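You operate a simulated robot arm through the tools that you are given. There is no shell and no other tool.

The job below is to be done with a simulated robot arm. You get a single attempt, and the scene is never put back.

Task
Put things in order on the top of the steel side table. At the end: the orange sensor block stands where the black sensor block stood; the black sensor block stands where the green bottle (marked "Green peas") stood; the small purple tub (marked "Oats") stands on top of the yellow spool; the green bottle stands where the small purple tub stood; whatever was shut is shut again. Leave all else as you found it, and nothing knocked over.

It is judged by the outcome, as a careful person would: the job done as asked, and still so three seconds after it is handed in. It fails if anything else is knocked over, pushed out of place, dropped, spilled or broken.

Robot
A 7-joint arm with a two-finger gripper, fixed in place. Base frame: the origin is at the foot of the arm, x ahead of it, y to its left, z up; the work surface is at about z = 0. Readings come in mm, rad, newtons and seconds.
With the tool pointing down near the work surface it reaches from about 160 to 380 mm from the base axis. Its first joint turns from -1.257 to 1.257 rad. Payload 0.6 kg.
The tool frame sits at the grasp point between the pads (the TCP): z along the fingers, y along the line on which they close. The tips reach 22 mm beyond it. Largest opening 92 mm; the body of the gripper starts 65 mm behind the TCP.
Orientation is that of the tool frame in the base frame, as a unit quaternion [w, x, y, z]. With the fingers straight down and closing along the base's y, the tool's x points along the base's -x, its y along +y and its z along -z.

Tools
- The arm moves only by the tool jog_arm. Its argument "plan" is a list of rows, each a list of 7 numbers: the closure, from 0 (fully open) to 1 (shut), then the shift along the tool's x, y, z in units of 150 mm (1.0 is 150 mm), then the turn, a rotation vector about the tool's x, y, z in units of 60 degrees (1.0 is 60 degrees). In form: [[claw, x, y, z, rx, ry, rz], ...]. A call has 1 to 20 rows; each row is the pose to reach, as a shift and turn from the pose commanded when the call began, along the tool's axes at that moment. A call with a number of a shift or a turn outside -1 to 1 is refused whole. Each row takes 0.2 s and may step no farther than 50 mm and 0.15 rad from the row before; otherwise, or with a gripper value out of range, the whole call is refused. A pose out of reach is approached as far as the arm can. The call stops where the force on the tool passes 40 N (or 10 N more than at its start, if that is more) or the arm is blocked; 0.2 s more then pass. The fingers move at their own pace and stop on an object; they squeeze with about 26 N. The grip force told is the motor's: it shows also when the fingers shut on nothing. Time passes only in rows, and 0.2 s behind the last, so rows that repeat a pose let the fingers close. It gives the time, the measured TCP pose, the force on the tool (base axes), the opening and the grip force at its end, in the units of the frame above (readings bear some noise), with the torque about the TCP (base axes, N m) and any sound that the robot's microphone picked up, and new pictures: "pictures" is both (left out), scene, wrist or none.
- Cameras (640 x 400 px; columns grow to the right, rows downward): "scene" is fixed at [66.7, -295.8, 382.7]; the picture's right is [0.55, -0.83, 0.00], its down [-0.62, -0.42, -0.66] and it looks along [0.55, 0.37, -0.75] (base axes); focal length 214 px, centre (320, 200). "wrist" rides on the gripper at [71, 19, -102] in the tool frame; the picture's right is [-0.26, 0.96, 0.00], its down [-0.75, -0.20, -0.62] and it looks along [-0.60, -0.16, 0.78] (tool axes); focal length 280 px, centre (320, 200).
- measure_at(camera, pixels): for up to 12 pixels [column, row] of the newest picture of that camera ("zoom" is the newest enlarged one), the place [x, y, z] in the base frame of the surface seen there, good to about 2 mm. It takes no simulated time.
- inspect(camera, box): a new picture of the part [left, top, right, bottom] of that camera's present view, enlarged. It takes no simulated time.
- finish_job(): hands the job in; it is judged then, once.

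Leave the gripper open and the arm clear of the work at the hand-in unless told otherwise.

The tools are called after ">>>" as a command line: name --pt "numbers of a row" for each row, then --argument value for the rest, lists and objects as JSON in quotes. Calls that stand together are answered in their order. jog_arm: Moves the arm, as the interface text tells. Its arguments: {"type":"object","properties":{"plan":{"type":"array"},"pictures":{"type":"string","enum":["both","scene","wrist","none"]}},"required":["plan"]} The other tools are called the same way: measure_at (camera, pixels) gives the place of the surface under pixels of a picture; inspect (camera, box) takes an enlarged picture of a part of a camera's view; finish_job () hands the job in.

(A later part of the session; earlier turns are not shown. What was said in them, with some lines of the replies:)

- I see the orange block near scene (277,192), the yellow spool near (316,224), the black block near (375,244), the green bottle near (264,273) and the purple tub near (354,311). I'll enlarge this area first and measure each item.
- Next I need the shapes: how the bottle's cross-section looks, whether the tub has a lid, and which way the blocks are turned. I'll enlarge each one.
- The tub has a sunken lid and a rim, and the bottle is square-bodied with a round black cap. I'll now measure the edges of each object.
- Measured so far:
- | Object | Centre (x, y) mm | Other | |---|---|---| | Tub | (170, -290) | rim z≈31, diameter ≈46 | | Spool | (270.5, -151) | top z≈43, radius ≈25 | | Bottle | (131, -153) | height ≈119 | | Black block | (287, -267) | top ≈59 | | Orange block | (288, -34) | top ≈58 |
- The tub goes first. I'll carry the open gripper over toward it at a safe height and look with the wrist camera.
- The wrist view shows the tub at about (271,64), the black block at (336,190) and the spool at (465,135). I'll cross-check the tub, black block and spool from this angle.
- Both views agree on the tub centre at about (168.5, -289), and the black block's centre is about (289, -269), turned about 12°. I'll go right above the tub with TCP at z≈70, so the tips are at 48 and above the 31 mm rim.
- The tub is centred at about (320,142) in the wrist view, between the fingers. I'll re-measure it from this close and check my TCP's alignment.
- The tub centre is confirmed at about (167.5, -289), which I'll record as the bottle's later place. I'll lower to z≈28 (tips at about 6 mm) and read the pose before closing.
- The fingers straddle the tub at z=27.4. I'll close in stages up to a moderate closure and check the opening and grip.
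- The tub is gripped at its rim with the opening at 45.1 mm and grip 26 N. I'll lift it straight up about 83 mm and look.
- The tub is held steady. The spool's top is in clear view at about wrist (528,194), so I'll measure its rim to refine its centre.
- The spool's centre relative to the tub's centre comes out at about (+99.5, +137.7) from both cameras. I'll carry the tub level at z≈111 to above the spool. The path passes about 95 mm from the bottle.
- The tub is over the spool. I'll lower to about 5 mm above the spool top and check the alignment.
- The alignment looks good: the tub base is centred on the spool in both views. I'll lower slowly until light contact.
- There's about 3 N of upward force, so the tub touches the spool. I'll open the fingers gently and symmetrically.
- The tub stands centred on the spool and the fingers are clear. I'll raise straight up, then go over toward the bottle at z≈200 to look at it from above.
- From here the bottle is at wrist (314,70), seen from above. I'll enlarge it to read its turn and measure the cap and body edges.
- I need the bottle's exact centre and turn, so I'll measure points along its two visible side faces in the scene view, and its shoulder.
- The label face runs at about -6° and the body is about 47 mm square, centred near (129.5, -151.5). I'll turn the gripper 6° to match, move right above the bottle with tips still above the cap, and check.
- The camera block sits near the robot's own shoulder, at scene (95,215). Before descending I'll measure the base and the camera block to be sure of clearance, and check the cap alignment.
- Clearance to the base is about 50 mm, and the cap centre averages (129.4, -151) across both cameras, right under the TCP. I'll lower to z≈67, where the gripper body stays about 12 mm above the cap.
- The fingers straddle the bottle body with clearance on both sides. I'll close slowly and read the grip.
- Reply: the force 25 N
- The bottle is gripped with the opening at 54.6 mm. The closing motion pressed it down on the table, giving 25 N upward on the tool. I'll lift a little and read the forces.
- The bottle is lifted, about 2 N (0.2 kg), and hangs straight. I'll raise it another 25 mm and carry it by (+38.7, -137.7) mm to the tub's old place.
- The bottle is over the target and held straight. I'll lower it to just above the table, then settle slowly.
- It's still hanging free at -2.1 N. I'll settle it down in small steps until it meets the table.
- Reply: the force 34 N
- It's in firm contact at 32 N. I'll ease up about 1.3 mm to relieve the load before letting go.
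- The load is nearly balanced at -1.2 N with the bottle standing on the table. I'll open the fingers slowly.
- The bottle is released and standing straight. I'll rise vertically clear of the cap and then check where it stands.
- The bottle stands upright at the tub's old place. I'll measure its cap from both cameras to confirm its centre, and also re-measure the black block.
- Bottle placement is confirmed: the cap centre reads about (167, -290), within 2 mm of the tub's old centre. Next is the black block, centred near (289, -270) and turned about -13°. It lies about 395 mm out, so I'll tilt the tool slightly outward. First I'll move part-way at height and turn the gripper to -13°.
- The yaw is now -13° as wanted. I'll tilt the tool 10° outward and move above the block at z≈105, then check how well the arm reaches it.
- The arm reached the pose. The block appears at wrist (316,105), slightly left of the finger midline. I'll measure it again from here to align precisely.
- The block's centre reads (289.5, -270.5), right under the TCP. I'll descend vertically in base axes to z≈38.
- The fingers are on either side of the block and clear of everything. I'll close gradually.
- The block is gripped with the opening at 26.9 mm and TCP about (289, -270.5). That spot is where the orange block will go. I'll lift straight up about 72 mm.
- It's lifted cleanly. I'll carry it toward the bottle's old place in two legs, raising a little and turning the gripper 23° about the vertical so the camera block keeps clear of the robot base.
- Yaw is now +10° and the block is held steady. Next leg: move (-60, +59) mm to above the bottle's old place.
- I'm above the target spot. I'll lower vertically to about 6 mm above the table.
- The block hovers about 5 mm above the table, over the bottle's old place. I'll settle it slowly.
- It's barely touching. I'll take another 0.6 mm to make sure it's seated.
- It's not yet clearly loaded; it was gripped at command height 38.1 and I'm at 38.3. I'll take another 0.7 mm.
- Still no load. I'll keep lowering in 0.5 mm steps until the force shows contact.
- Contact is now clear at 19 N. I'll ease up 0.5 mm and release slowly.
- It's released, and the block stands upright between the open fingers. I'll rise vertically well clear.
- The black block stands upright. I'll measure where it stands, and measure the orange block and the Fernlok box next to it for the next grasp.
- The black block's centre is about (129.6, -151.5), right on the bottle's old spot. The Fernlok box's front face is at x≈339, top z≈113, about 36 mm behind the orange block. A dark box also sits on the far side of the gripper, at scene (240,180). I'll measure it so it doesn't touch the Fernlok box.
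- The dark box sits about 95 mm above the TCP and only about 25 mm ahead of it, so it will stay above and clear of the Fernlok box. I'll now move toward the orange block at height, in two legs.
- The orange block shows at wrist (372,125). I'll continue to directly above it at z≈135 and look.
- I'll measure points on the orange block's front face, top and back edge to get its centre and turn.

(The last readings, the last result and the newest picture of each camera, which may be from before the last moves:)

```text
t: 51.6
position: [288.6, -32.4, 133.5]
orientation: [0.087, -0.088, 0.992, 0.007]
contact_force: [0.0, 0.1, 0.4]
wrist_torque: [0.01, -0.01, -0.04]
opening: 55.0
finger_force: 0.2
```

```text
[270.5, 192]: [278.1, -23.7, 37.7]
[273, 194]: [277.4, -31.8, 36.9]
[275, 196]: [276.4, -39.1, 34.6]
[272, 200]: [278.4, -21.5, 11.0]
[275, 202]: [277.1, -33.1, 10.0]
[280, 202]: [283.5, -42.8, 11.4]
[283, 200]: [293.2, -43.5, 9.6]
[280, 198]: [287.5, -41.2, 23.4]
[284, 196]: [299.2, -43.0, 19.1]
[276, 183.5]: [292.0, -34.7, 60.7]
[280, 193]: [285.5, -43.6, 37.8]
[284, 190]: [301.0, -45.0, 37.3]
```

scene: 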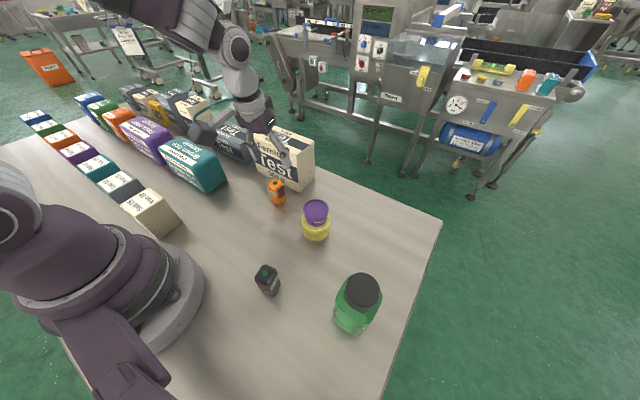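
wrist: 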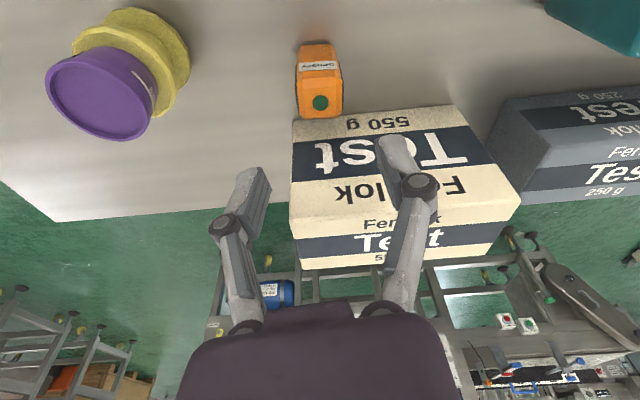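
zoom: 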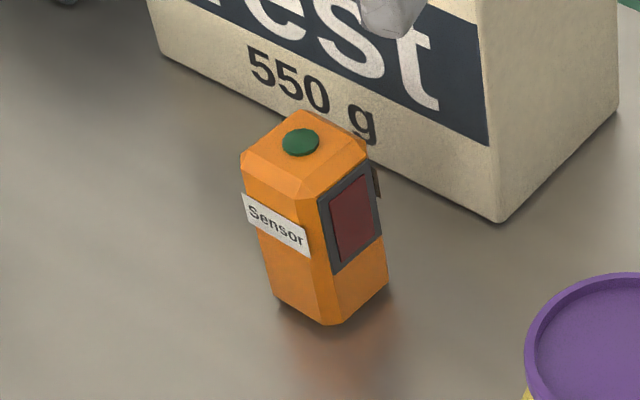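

Both cameras give the orange block's centre as about (288.8, -30.8), turned about -5°. I'll align the gripper: shift +2.4 mm in y and turn -15° about the vertical.

>>> jog_arm --pt "0.35 0 0.005 0 0.0145 0 0.082" --pt "0.35 -0.0005 0.01 0 0.029 0 0.164" --pt "0.35 -0.0008 0.016 0 0.0434 0 0.2462" --pt "0.35 -0.0008 0.016 0 0.0434 0 0.2462"

>>> inspect --camera "wrist" --box '[230, 40, 410, 180]'

```text
t: 52.6
position: [287.9, -32.1, 135.5]
orientation: [0.087, 0.044, 0.995, -0.003]
contact_force: [0.2, 0.7, -0.5]
wrist_torque: [0.02, 0.01, 0.0]
opening: 59.6
finger_force: 0.0
```

scene: 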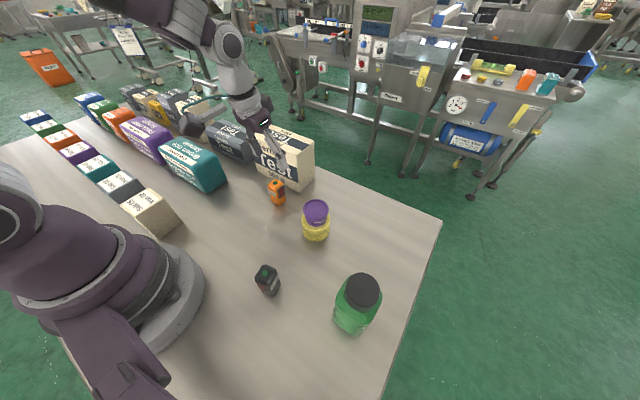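
wrist: 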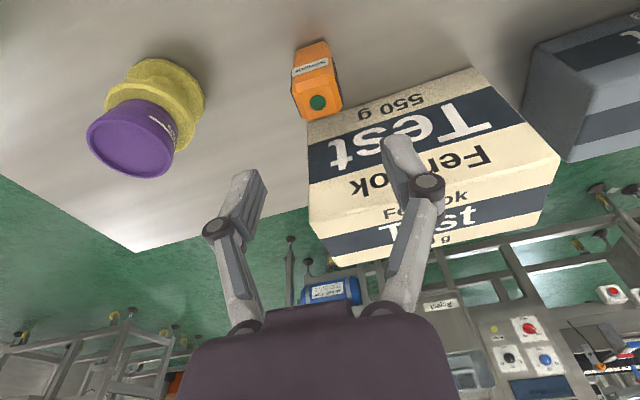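

```text
2.86 times, centred on (320, 110) of wrist
```

zoom: 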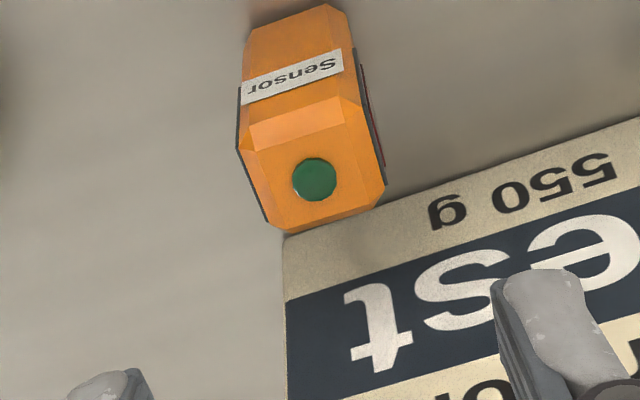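

The gripper is now squared to the block, showing the same skew as with the black block earlier. I'll descend vertically to z≈38.

>>> jog_arm --pt "0.35 0.018 0 0.1 0 0 0" --pt "0.35 0.04 0 0.225 0 0 0" --pt "0.35 0.062 0 0.35 0 0 0" --pt "0.35 0.08 0 0.455 0 0 0" --pt "0.35 0.098 0 0.555 0 0 0" --pt "0.35 0.1129 0 0.64 0 0 0" --pt "0.35 0.1129 0 0.64 0 0 0"

>>> inspect --camera "scene" --box '[230, 130, 340, 230]'

```text
t: 54.2
position: [289.0, -31.2, 38.1]
orientation: [0.087, 0.043, 0.995, -0.004]
contact_force: [0.1, 1.0, 0.2]
wrist_torque: [-0.01, 0.02, -0.04]
opening: 59.7
finger_force: 0.1
```

scene: 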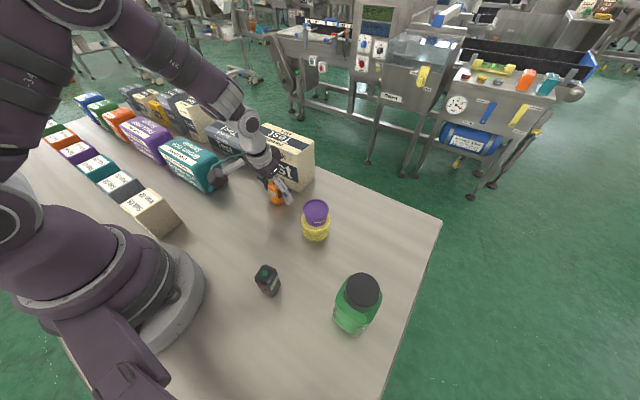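
wrist: 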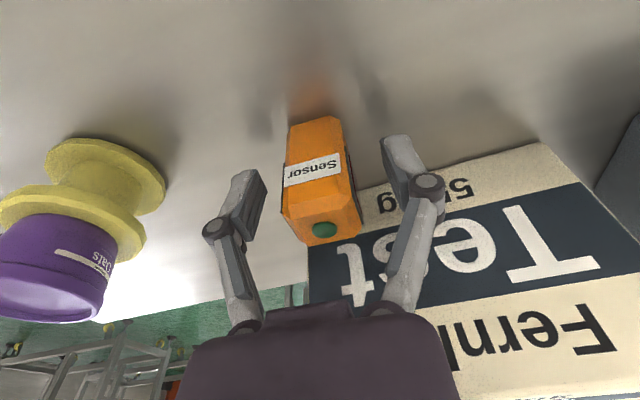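

```text
4.00 times, centred on (285, 180) of scene
```

zoom: 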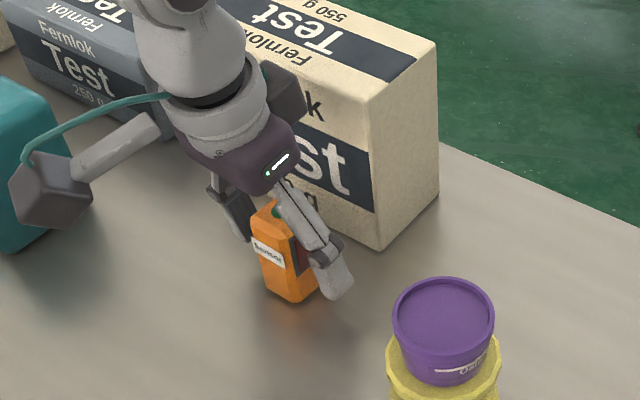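

No contact so far. Before closing I'll verify that the camera block (scene ~(218,175)) clears the teal box beside it.

>>> measure_at --camera "scene" --pixels '[[218, 177], [213, 183], [225, 184], [207, 190], [222, 188], [200, 165], [190, 180], [207, 150], [216, 170], [230, 175], [278, 155], [283, 148]]'

```text
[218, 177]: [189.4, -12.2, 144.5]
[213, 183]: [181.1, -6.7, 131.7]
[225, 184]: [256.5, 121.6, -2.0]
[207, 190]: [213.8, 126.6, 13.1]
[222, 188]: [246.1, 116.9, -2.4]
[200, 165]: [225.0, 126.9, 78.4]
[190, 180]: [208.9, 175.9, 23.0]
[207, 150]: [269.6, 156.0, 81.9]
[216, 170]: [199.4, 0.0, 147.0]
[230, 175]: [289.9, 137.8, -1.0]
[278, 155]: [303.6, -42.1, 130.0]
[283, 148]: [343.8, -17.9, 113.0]
```

Clear: the teal box is at y>117 and the camera block is at y≈0. I'll close slowly on the orange block.

>>> jog_arm --pt "0.5 0 0 0 0 0 0" --pt "0.58 0 0 0 0 0 0" --pt "0.62 0 0 0 0 0 0" --pt "0.66 0 0 0 0 0 0" --pt "0.7 0 0 0 0 0 0" --pt "0.74 0 0 0 0 0 0" --pt "0.78 0 0 0 0 0 0" --pt "0.85 0 0 0 0 0 0" --pt "0.85 0 0 0 0 0 0"

>>> inspect --camera "scene" --box '[250, 160, 310, 215]'

```text
t: 56.2
position: [288.9, -30.0, 39.3]
orientation: [0.087, 0.043, 0.995, -0.004]
contact_force: [-0.2, -0.1, 2.2]
wrist_torque: [-0.01, 0.0, -0.02]
opening: 26.8
finger_force: 25.8
```

scene: 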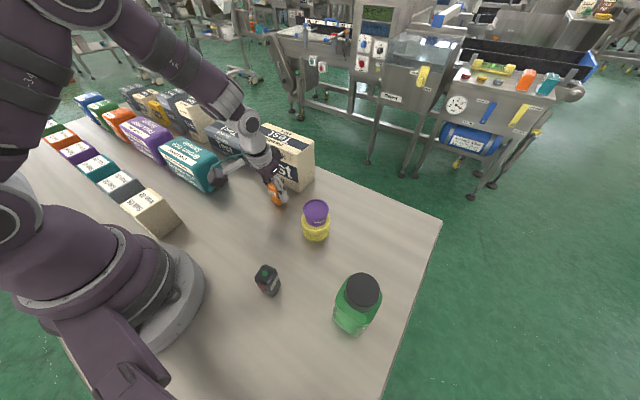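
wrist: 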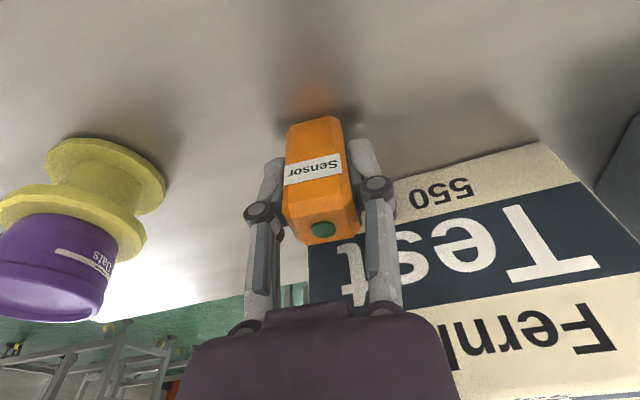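

```text
7.27 times, centred on (280, 188) of scene
```

zoom: 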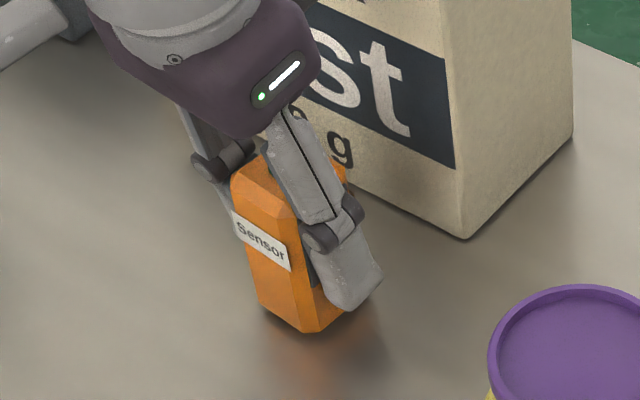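

The orange block is gripped with the opening at 26.8 mm. I'll lift it straight up about 112 mm so it clears everything on the way.

>>> jog_arm --pt "0.85 -0.006 0 -0.033 0 0 0" --pt "0.85 -0.02 0 -0.113 0 0 0" --pt "0.85 -0.046 0 -0.26 0 0 0" --pt "0.85 -0.072 0 -0.41 0 0 0" --pt "0.85 -0.098 0 -0.556 0 0 0" --pt "0.85 -0.118 0 -0.67 0 0 0" --pt "0.85 -0.1296 0 -0.7353 0 0 0" --pt "0.85 -0.1296 0 -0.7353 0 0 0"

```text
t: 58.0
position: [289.2, -32.1, 150.2]
orientation: [0.087, 0.043, 0.995, -0.003]
contact_force: [0.5, 0.3, -0.6]
wrist_torque: [-0.05, 0.03, -0.02]
opening: 27.2
finger_force: 26.6
```

scene: 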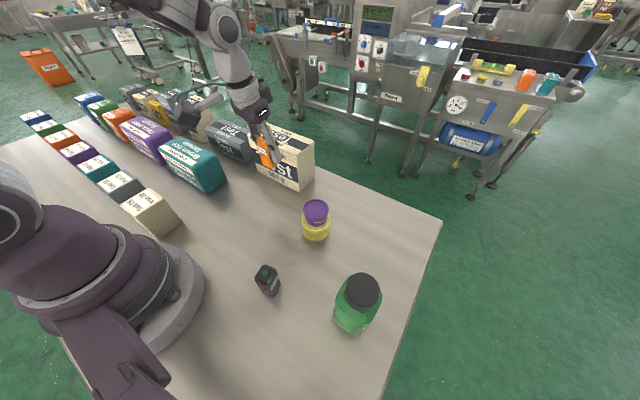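
wrist: 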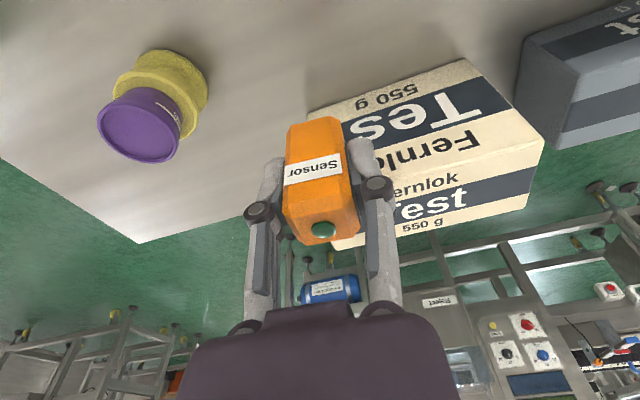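

It's held steadily. First carry leg: 125 mm in -y at z≈150, passing well above the tub.

>>> jog_arm --pt "0.85 -0.009 -0.104 0.0016 0 0 0" --pt "0.85 -0.024 -0.28 0.004 0 0 0" --pt "0.85 -0.04 -0.46 0.007 0 0 0" --pt "0.85 -0.055 -0.64 0.0097 0 0 0" --pt "0.85 -0.066 -0.77 0.0117 0 0 0" --pt "0.85 -0.0715 -0.83 0.0126 0 0 0" --pt "0.85 -0.0715 -0.83 0.0126 0 0 0"

```text
t: 59.6
position: [288.7, -156.7, 149.4]
orientation: [0.086, 0.043, 0.995, -0.004]
contact_force: [0.2, -0.3, -0.1]
wrist_torque: [0.02, -0.02, 0.02]
opening: 27.0
finger_force: 25.7
```

scene: 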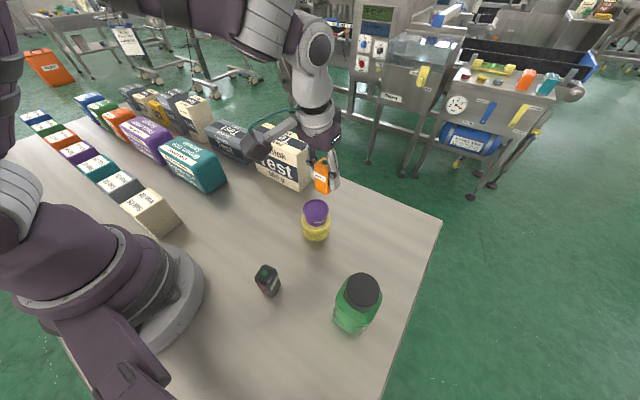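
wrist: 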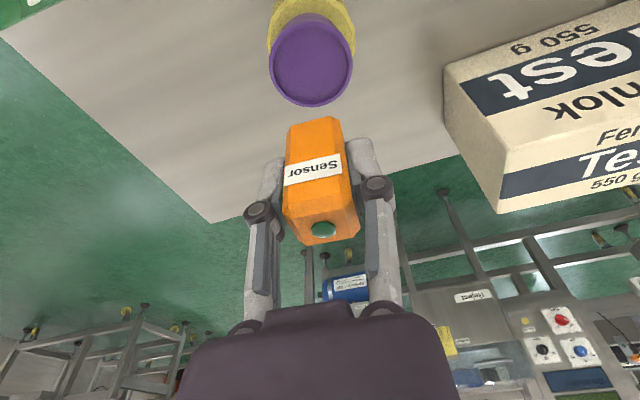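

Second leg: 114 mm further in -y to above the black block's old place, turning -8° to match its former alignment, then down to z≈110.

>>> jog_arm --pt "0.85 -0.009 -0.1 0.0016 0 0 0" --pt "0.85 -0.024 -0.27 0.0043 0.006 0 0.033" --pt "0.85 -0.04 -0.44 0.007 0.012 0 0.066" --pt "0.85 -0.055 -0.61 0.0097 0.018 0 0.1" --pt "0.85 -0.065 -0.72 0.0115 0.0231 0 0.1313" --pt "0.85 -0.0687 -0.7595 0.0121 0.0231 0 0.1313" --pt "0.85 -0.045 -0.7595 0.14 0.0231 0 0.1313" --pt "0.85 -0.0224 -0.7595 0.2747 0.0231 0 0.1313" --pt "0.85 -0.0224 -0.7595 0.2747 0.0231 0 0.1313"

```text
t: 61.6
position: [288.6, -270.7, 108.4]
orientation: [0.086, 0.113, 0.99, -0.011]
contact_force: [-0.4, -0.3, -0.4]
wrist_torque: [-0.02, 0.0, 0.02]
opening: 27.0
finger_force: 25.8
```

scene: 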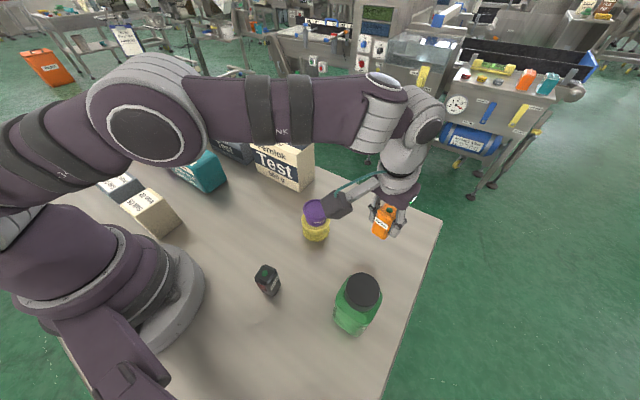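
wrist: 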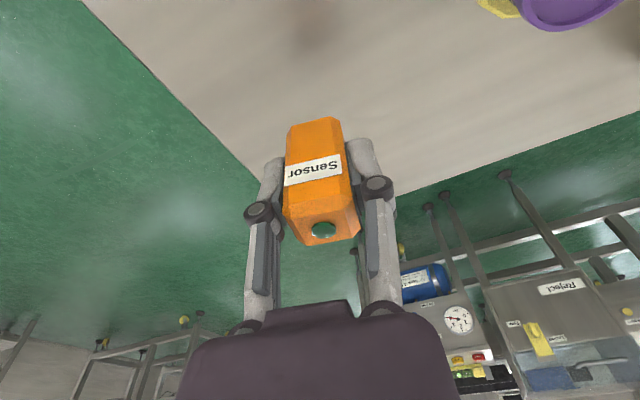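

This view matches the earlier one with the black block. I'll lower vertically to about 5 mm above the table.

>>> jog_arm --pt "0.85 0.016 0 0.09 0 0 0" --pt "0.85 0.032 0 0.18 0 0 0" --pt "0.85 0.048 0 0.27 0 0 0" --pt "0.85 0.063 0 0.36 0 0 0" --pt "0.85 0.072 0 0.41 0 0 0" --pt "0.85 0.0775 0 0.44 0 0 0" --pt "0.85 0.0775 0 0.44 0 0 0"

>>> inspect --camera "scene" --box '[320, 200, 430, 290]'

```text
t: 63.2
position: [287.1, -270.3, 41.9]
orientation: [0.086, 0.113, 0.99, -0.01]
contact_force: [1.2, 0.3, -1.3]
wrist_torque: [0.03, -0.02, 0.0]
opening: 27.2
finger_force: 26.0
```

scene: 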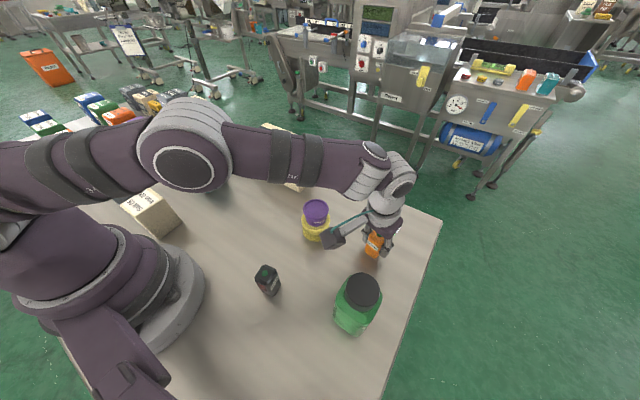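
wrist: 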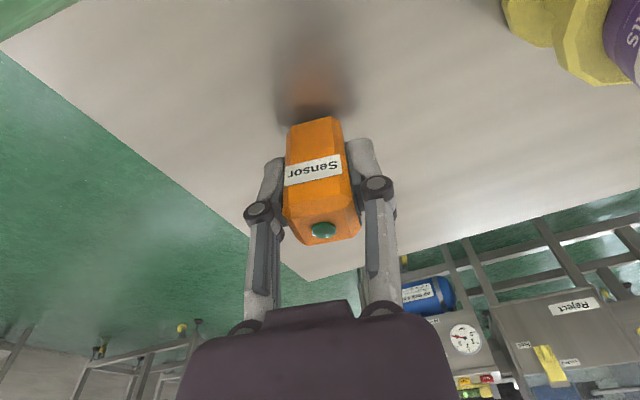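

```text
4.44 times, centred on (375, 245) of scene
```

zoom: 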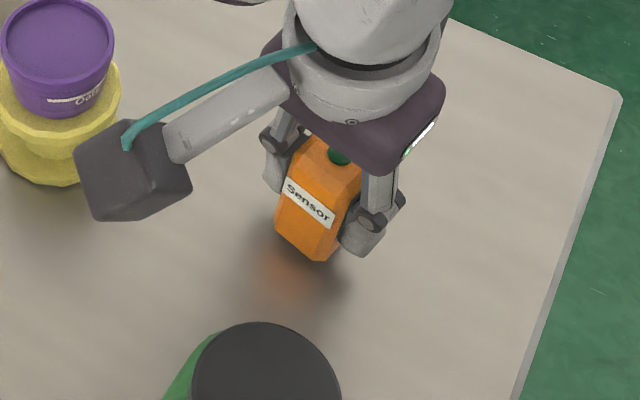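

Hovering just above the spot. I'll settle it down slowly, about 4.5 mm.

>>> jog_arm --pt "0.85 0.002 0 0.012 0 0 0" --pt "0.85 0.004 0 0.022 0 0 0" --pt "0.85 0.0048 0 0.027 0 0 0" --pt "0.85 0.0053 0 0.0296 0 0 0" --pt "0.85 0.0053 0 0.0296 0 0 0" --pictures "none"

```text
t: 64.4
position: [289.1, -271.4, 37.5]
orientation: [0.086, 0.114, 0.99, -0.01]
contact_force: [-0.3, 0.4, -0.5]
wrist_torque: [-0.02, -0.01, -0.01]
opening: 26.9
finger_force: 26.2
```

No contact yet. I'll continue in half-millimetre steps.

>>> jog_arm --pt "0.85 0.0006 0 0.0033 0 0 0" --pt "0.85 0.0009 0 0.005 0 0 0" --pt "0.85 0.0009 0 0.005 0 0 0" --pictures "none"

```text
t: 65.2
position: [288.6, -271.7, 37.1]
orientation: [0.086, 0.113, 0.99, -0.01]
contact_force: [0.6, 0.2, 0.5]
wrist_torque: [0.06, -0.01, -0.03]
opening: 27.0
finger_force: 25.9
```

The force is starting to rise, from -0.5 to +0.5 N. One more small step.

>>> jog_arm --pt "0.85 0.0003 0 0.0017 0 0 0" --pt "0.85 0.0006 0 0.0033 0 0 0" --pt "0.85 0.0006 0 0.0033 0 0 0" --pictures "none"

```text
t: 66.0
position: [289.6, -271.3, 36.5]
orientation: [0.087, 0.113, 0.99, -0.011]
contact_force: [1.8, -2.4, 7.8]
wrist_torque: [-0.01, -0.05, 0.0]
opening: 27.0
finger_force: 25.8
```

Firm contact at 8 N, so the block is seated. I'll release slowly.

>>> jog_arm --pt "0.85 -0.0002 0 -0.001 0 0 0" --pt "0.72 -0.0002 0 -0.001 0 0 0" --pt "0.68 -0.0002 0 -0.001 0 0 0" --pt "0.64 -0.0002 0 -0.001 0 0 0" --pt "0.6 -0.0002 0 -0.001 0 0 0" --pt "0.5 -0.0002 0 -0.001 0 0 0" --pt "0.38 -0.0002 0 -0.001 0 0 0" --pt "0.38 -0.0002 0 -0.001 0 0 0"

>>> inspect --camera "scene" --box '[320, 200, 430, 290]'

```text
t: 67.8
position: [288.6, -271.5, 38.4]
orientation: [0.087, 0.113, 0.99, -0.01]
contact_force: [0.1, 0.4, -0.5]
wrist_torque: [-0.03, -0.01, -0.03]
opening: 57.0
finger_force: 0.0
```

scene: 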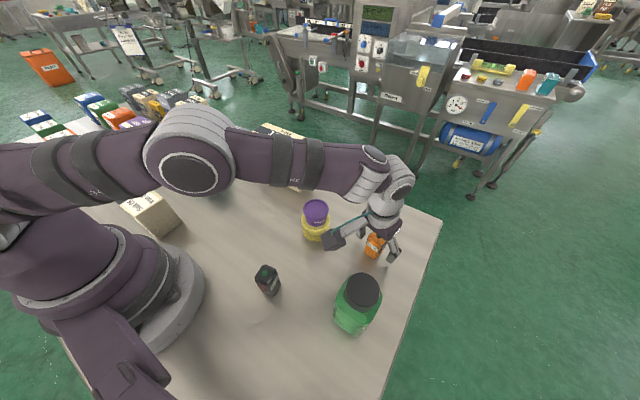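
wrist: 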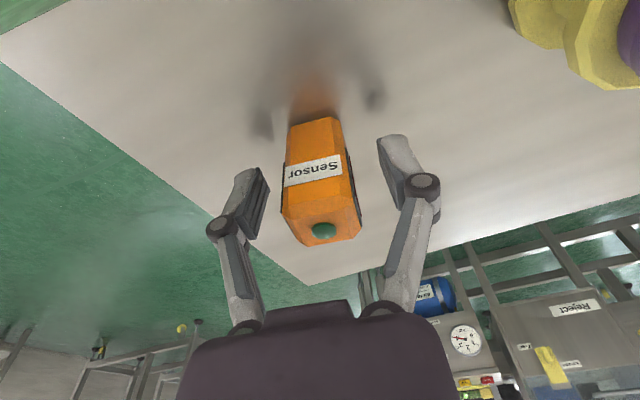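

```text
4.44 times, centred on (375, 245) of scene
```

zoom: 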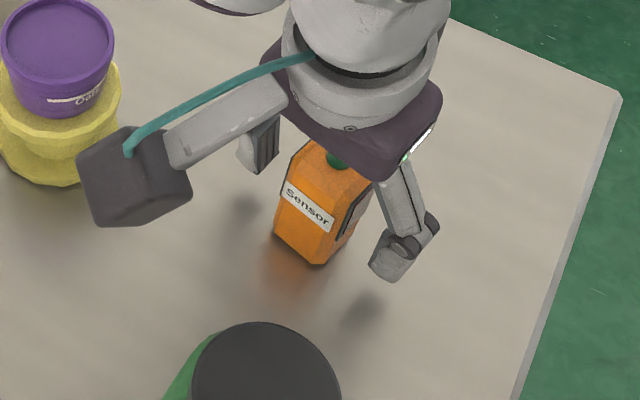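

The orange block stands upright and the fingers are clear of it. I'll rise vertically by about 120 mm and check everything.

>>> jog_arm --pt "0.38 -0.012 0 -0.066 0 0 0" --pt "0.38 -0.03 0 -0.17 0 0 0" --pt "0.38 -0.055 0 -0.31 0 0 0" --pt "0.3 -0.08 0 -0.45 0 0 0" --pt "0.2 -0.11 0 -0.62 0 0 0" --pt "0.1 -0.14 0 -0.79 0 0 0" --pt "0 -0.14 0 -0.79 0 0 0"

>>> inspect --camera "scene" --box '[230, 180, 430, 350]'

```text
t: 69.4
position: [288.0, -270.1, 157.8]
orientation: [0.086, 0.113, 0.99, -0.01]
contact_force: [0.8, 0.4, 0.7]
wrist_torque: [0.01, -0.01, -0.03]
opening: 92.3
finger_force: 0.1
```

scene: 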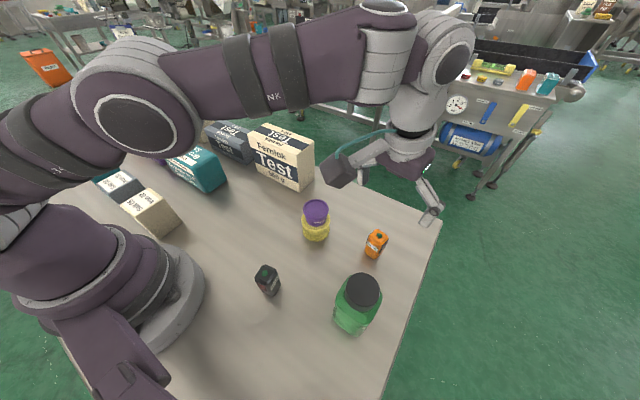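
wrist: 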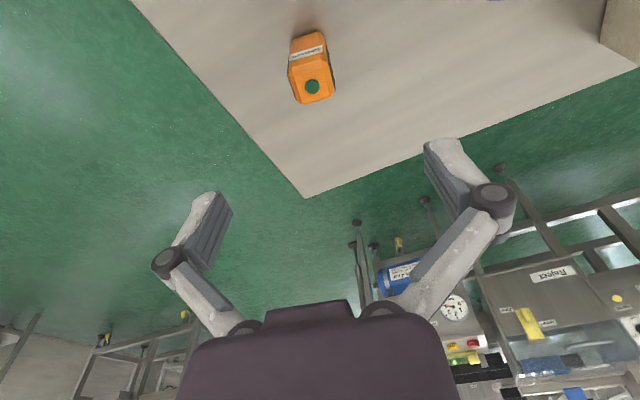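

```text
2.35 times, centred on (330, 265) of scene
```

zoom: 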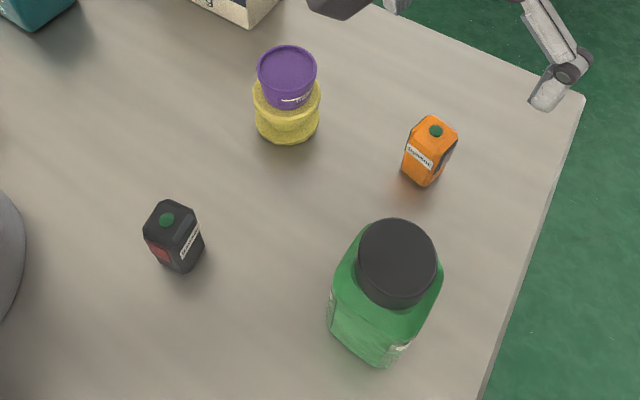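

All four items stand upright. I'll check the final positions of the orange block, the tub and spool, and the bottle.

>>> measure_at --camera "scene" --pixels '[[379, 235.5], [375, 250], [316, 209], [305, 209], [327, 209], [316, 200], [316, 219], [363, 292], [265, 273.5], [303.5, 232], [316, 240], [329, 230]]'

>>> measure_at --camera "wrist" --pixels '[[313, 86], [294, 52], [320, 45], [298, 100], [330, 95]]'

>>> inspect --camera "scene" --box '[280, 180, 400, 270]'

```text
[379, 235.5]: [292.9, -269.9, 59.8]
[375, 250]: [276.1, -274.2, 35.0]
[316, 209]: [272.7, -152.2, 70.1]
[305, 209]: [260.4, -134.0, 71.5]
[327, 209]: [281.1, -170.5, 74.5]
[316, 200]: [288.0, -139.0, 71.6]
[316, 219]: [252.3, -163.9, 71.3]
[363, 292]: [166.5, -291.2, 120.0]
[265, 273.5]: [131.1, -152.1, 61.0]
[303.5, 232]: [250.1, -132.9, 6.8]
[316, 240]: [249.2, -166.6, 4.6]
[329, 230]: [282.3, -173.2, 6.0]
```

```text
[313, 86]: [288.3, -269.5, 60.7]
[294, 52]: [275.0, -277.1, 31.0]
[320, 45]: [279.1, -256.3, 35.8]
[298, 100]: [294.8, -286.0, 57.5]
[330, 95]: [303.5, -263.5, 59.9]
```

```text
4.44 times, centred on (340, 225) of scene
```

zoom: 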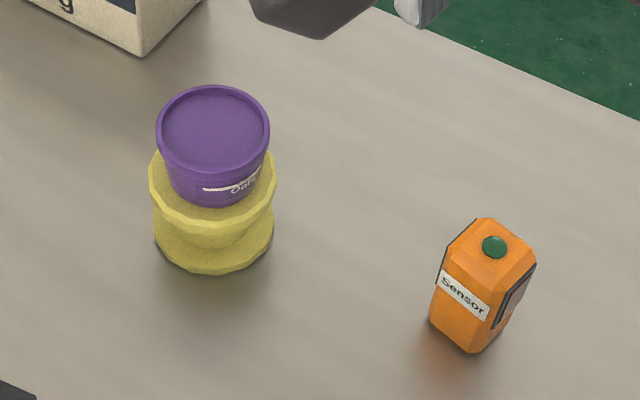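

Final positions agree within about 2–3 mm:

| Object | Now at (x, y) mm | Wanted |
|---|---|---|
| Orange block | (290.5, -270) | black's old place (289.5, -270.4) |
| Black block | (130, -152) | bottle's old place |
| Bottle | (167, -290) | tub's old place |
| Tub | on the spool, z≈71 | on the spool, centred |

I'll now raise and withdraw the open gripper to a clear spot.

>>> jog_arm --pt "0 -0.02 0 -0.12 0 0 0" --pt "0 0.02 0.04 -0.25 0 0 0" --pt "0 0.1 0.13 -0.36 0 0 0" --pt "0 0.19 0.24 -0.44 0 0 0" --pt "0 0.28 0.35 -0.5 0 0 0" --pt "0 0.351 0.446 -0.536 0 0 0" --pt "0 0.351 0.446 -0.536 0 0 0"

```text
t: 71.0
position: [238.3, -187.0, 226.8]
orientation: [0.087, 0.113, 0.99, -0.009]
contact_force: [0.3, 0.1, 0.7]
wrist_torque: [0.0, 0.0, -0.01]
opening: 91.9
finger_force: 0.1
```

scene: 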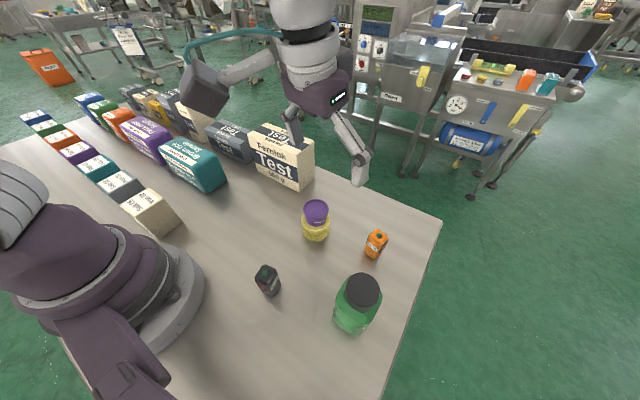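
wrist: 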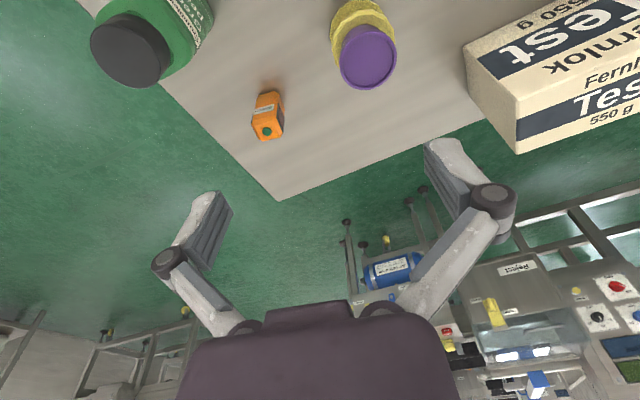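

Everything is in place and upright: the orange block where the black one stood, the black block where the bottle stood, the bottle where the tub stood, and the tub on the spool. The bottle cap and tub lid stayed shut. The other boxes are untouched, the gripper is open, and the arm is well above the work, so I'm handing in.

>>> finish_job

```text
The job is handed in.
```

The table top is arranged as you asked, and I've handed the job in. I don't have the judge's result. My last measurements put every item within about 3 mm of its target.

| Item | Now stands | Measured centre (x, y) mm | Target (x, y) mm |
|---|---|---|---|
| Orange sensor block | where the black block stood | (290.5, -270) | (289.5, -270.5) |
| Black sensor block | where the green bottle stood | (130, -152) | (129.5, -151.5) |
| Green bottle | where the purple tub stood | (167, -290) | (168.5, -289) |
| Purple tub | on top of the yellow spool, centred | (270.5, -152) | (270.5, -151.5) |

- **Upright and shut:** All four items stand upright. The bottle cap and tub lid were never opened, and nothing was knocked over or dropped.
- **Other items:** The spool measures where it was at the start, within the camera's accuracy. I touched none of the other boxes.
- **Facing:** The blocks don't face the same way as before. The black block turned about 23° and the orange one about 8°.
- **Arm:** It's raised clear of the work with the gripper open.
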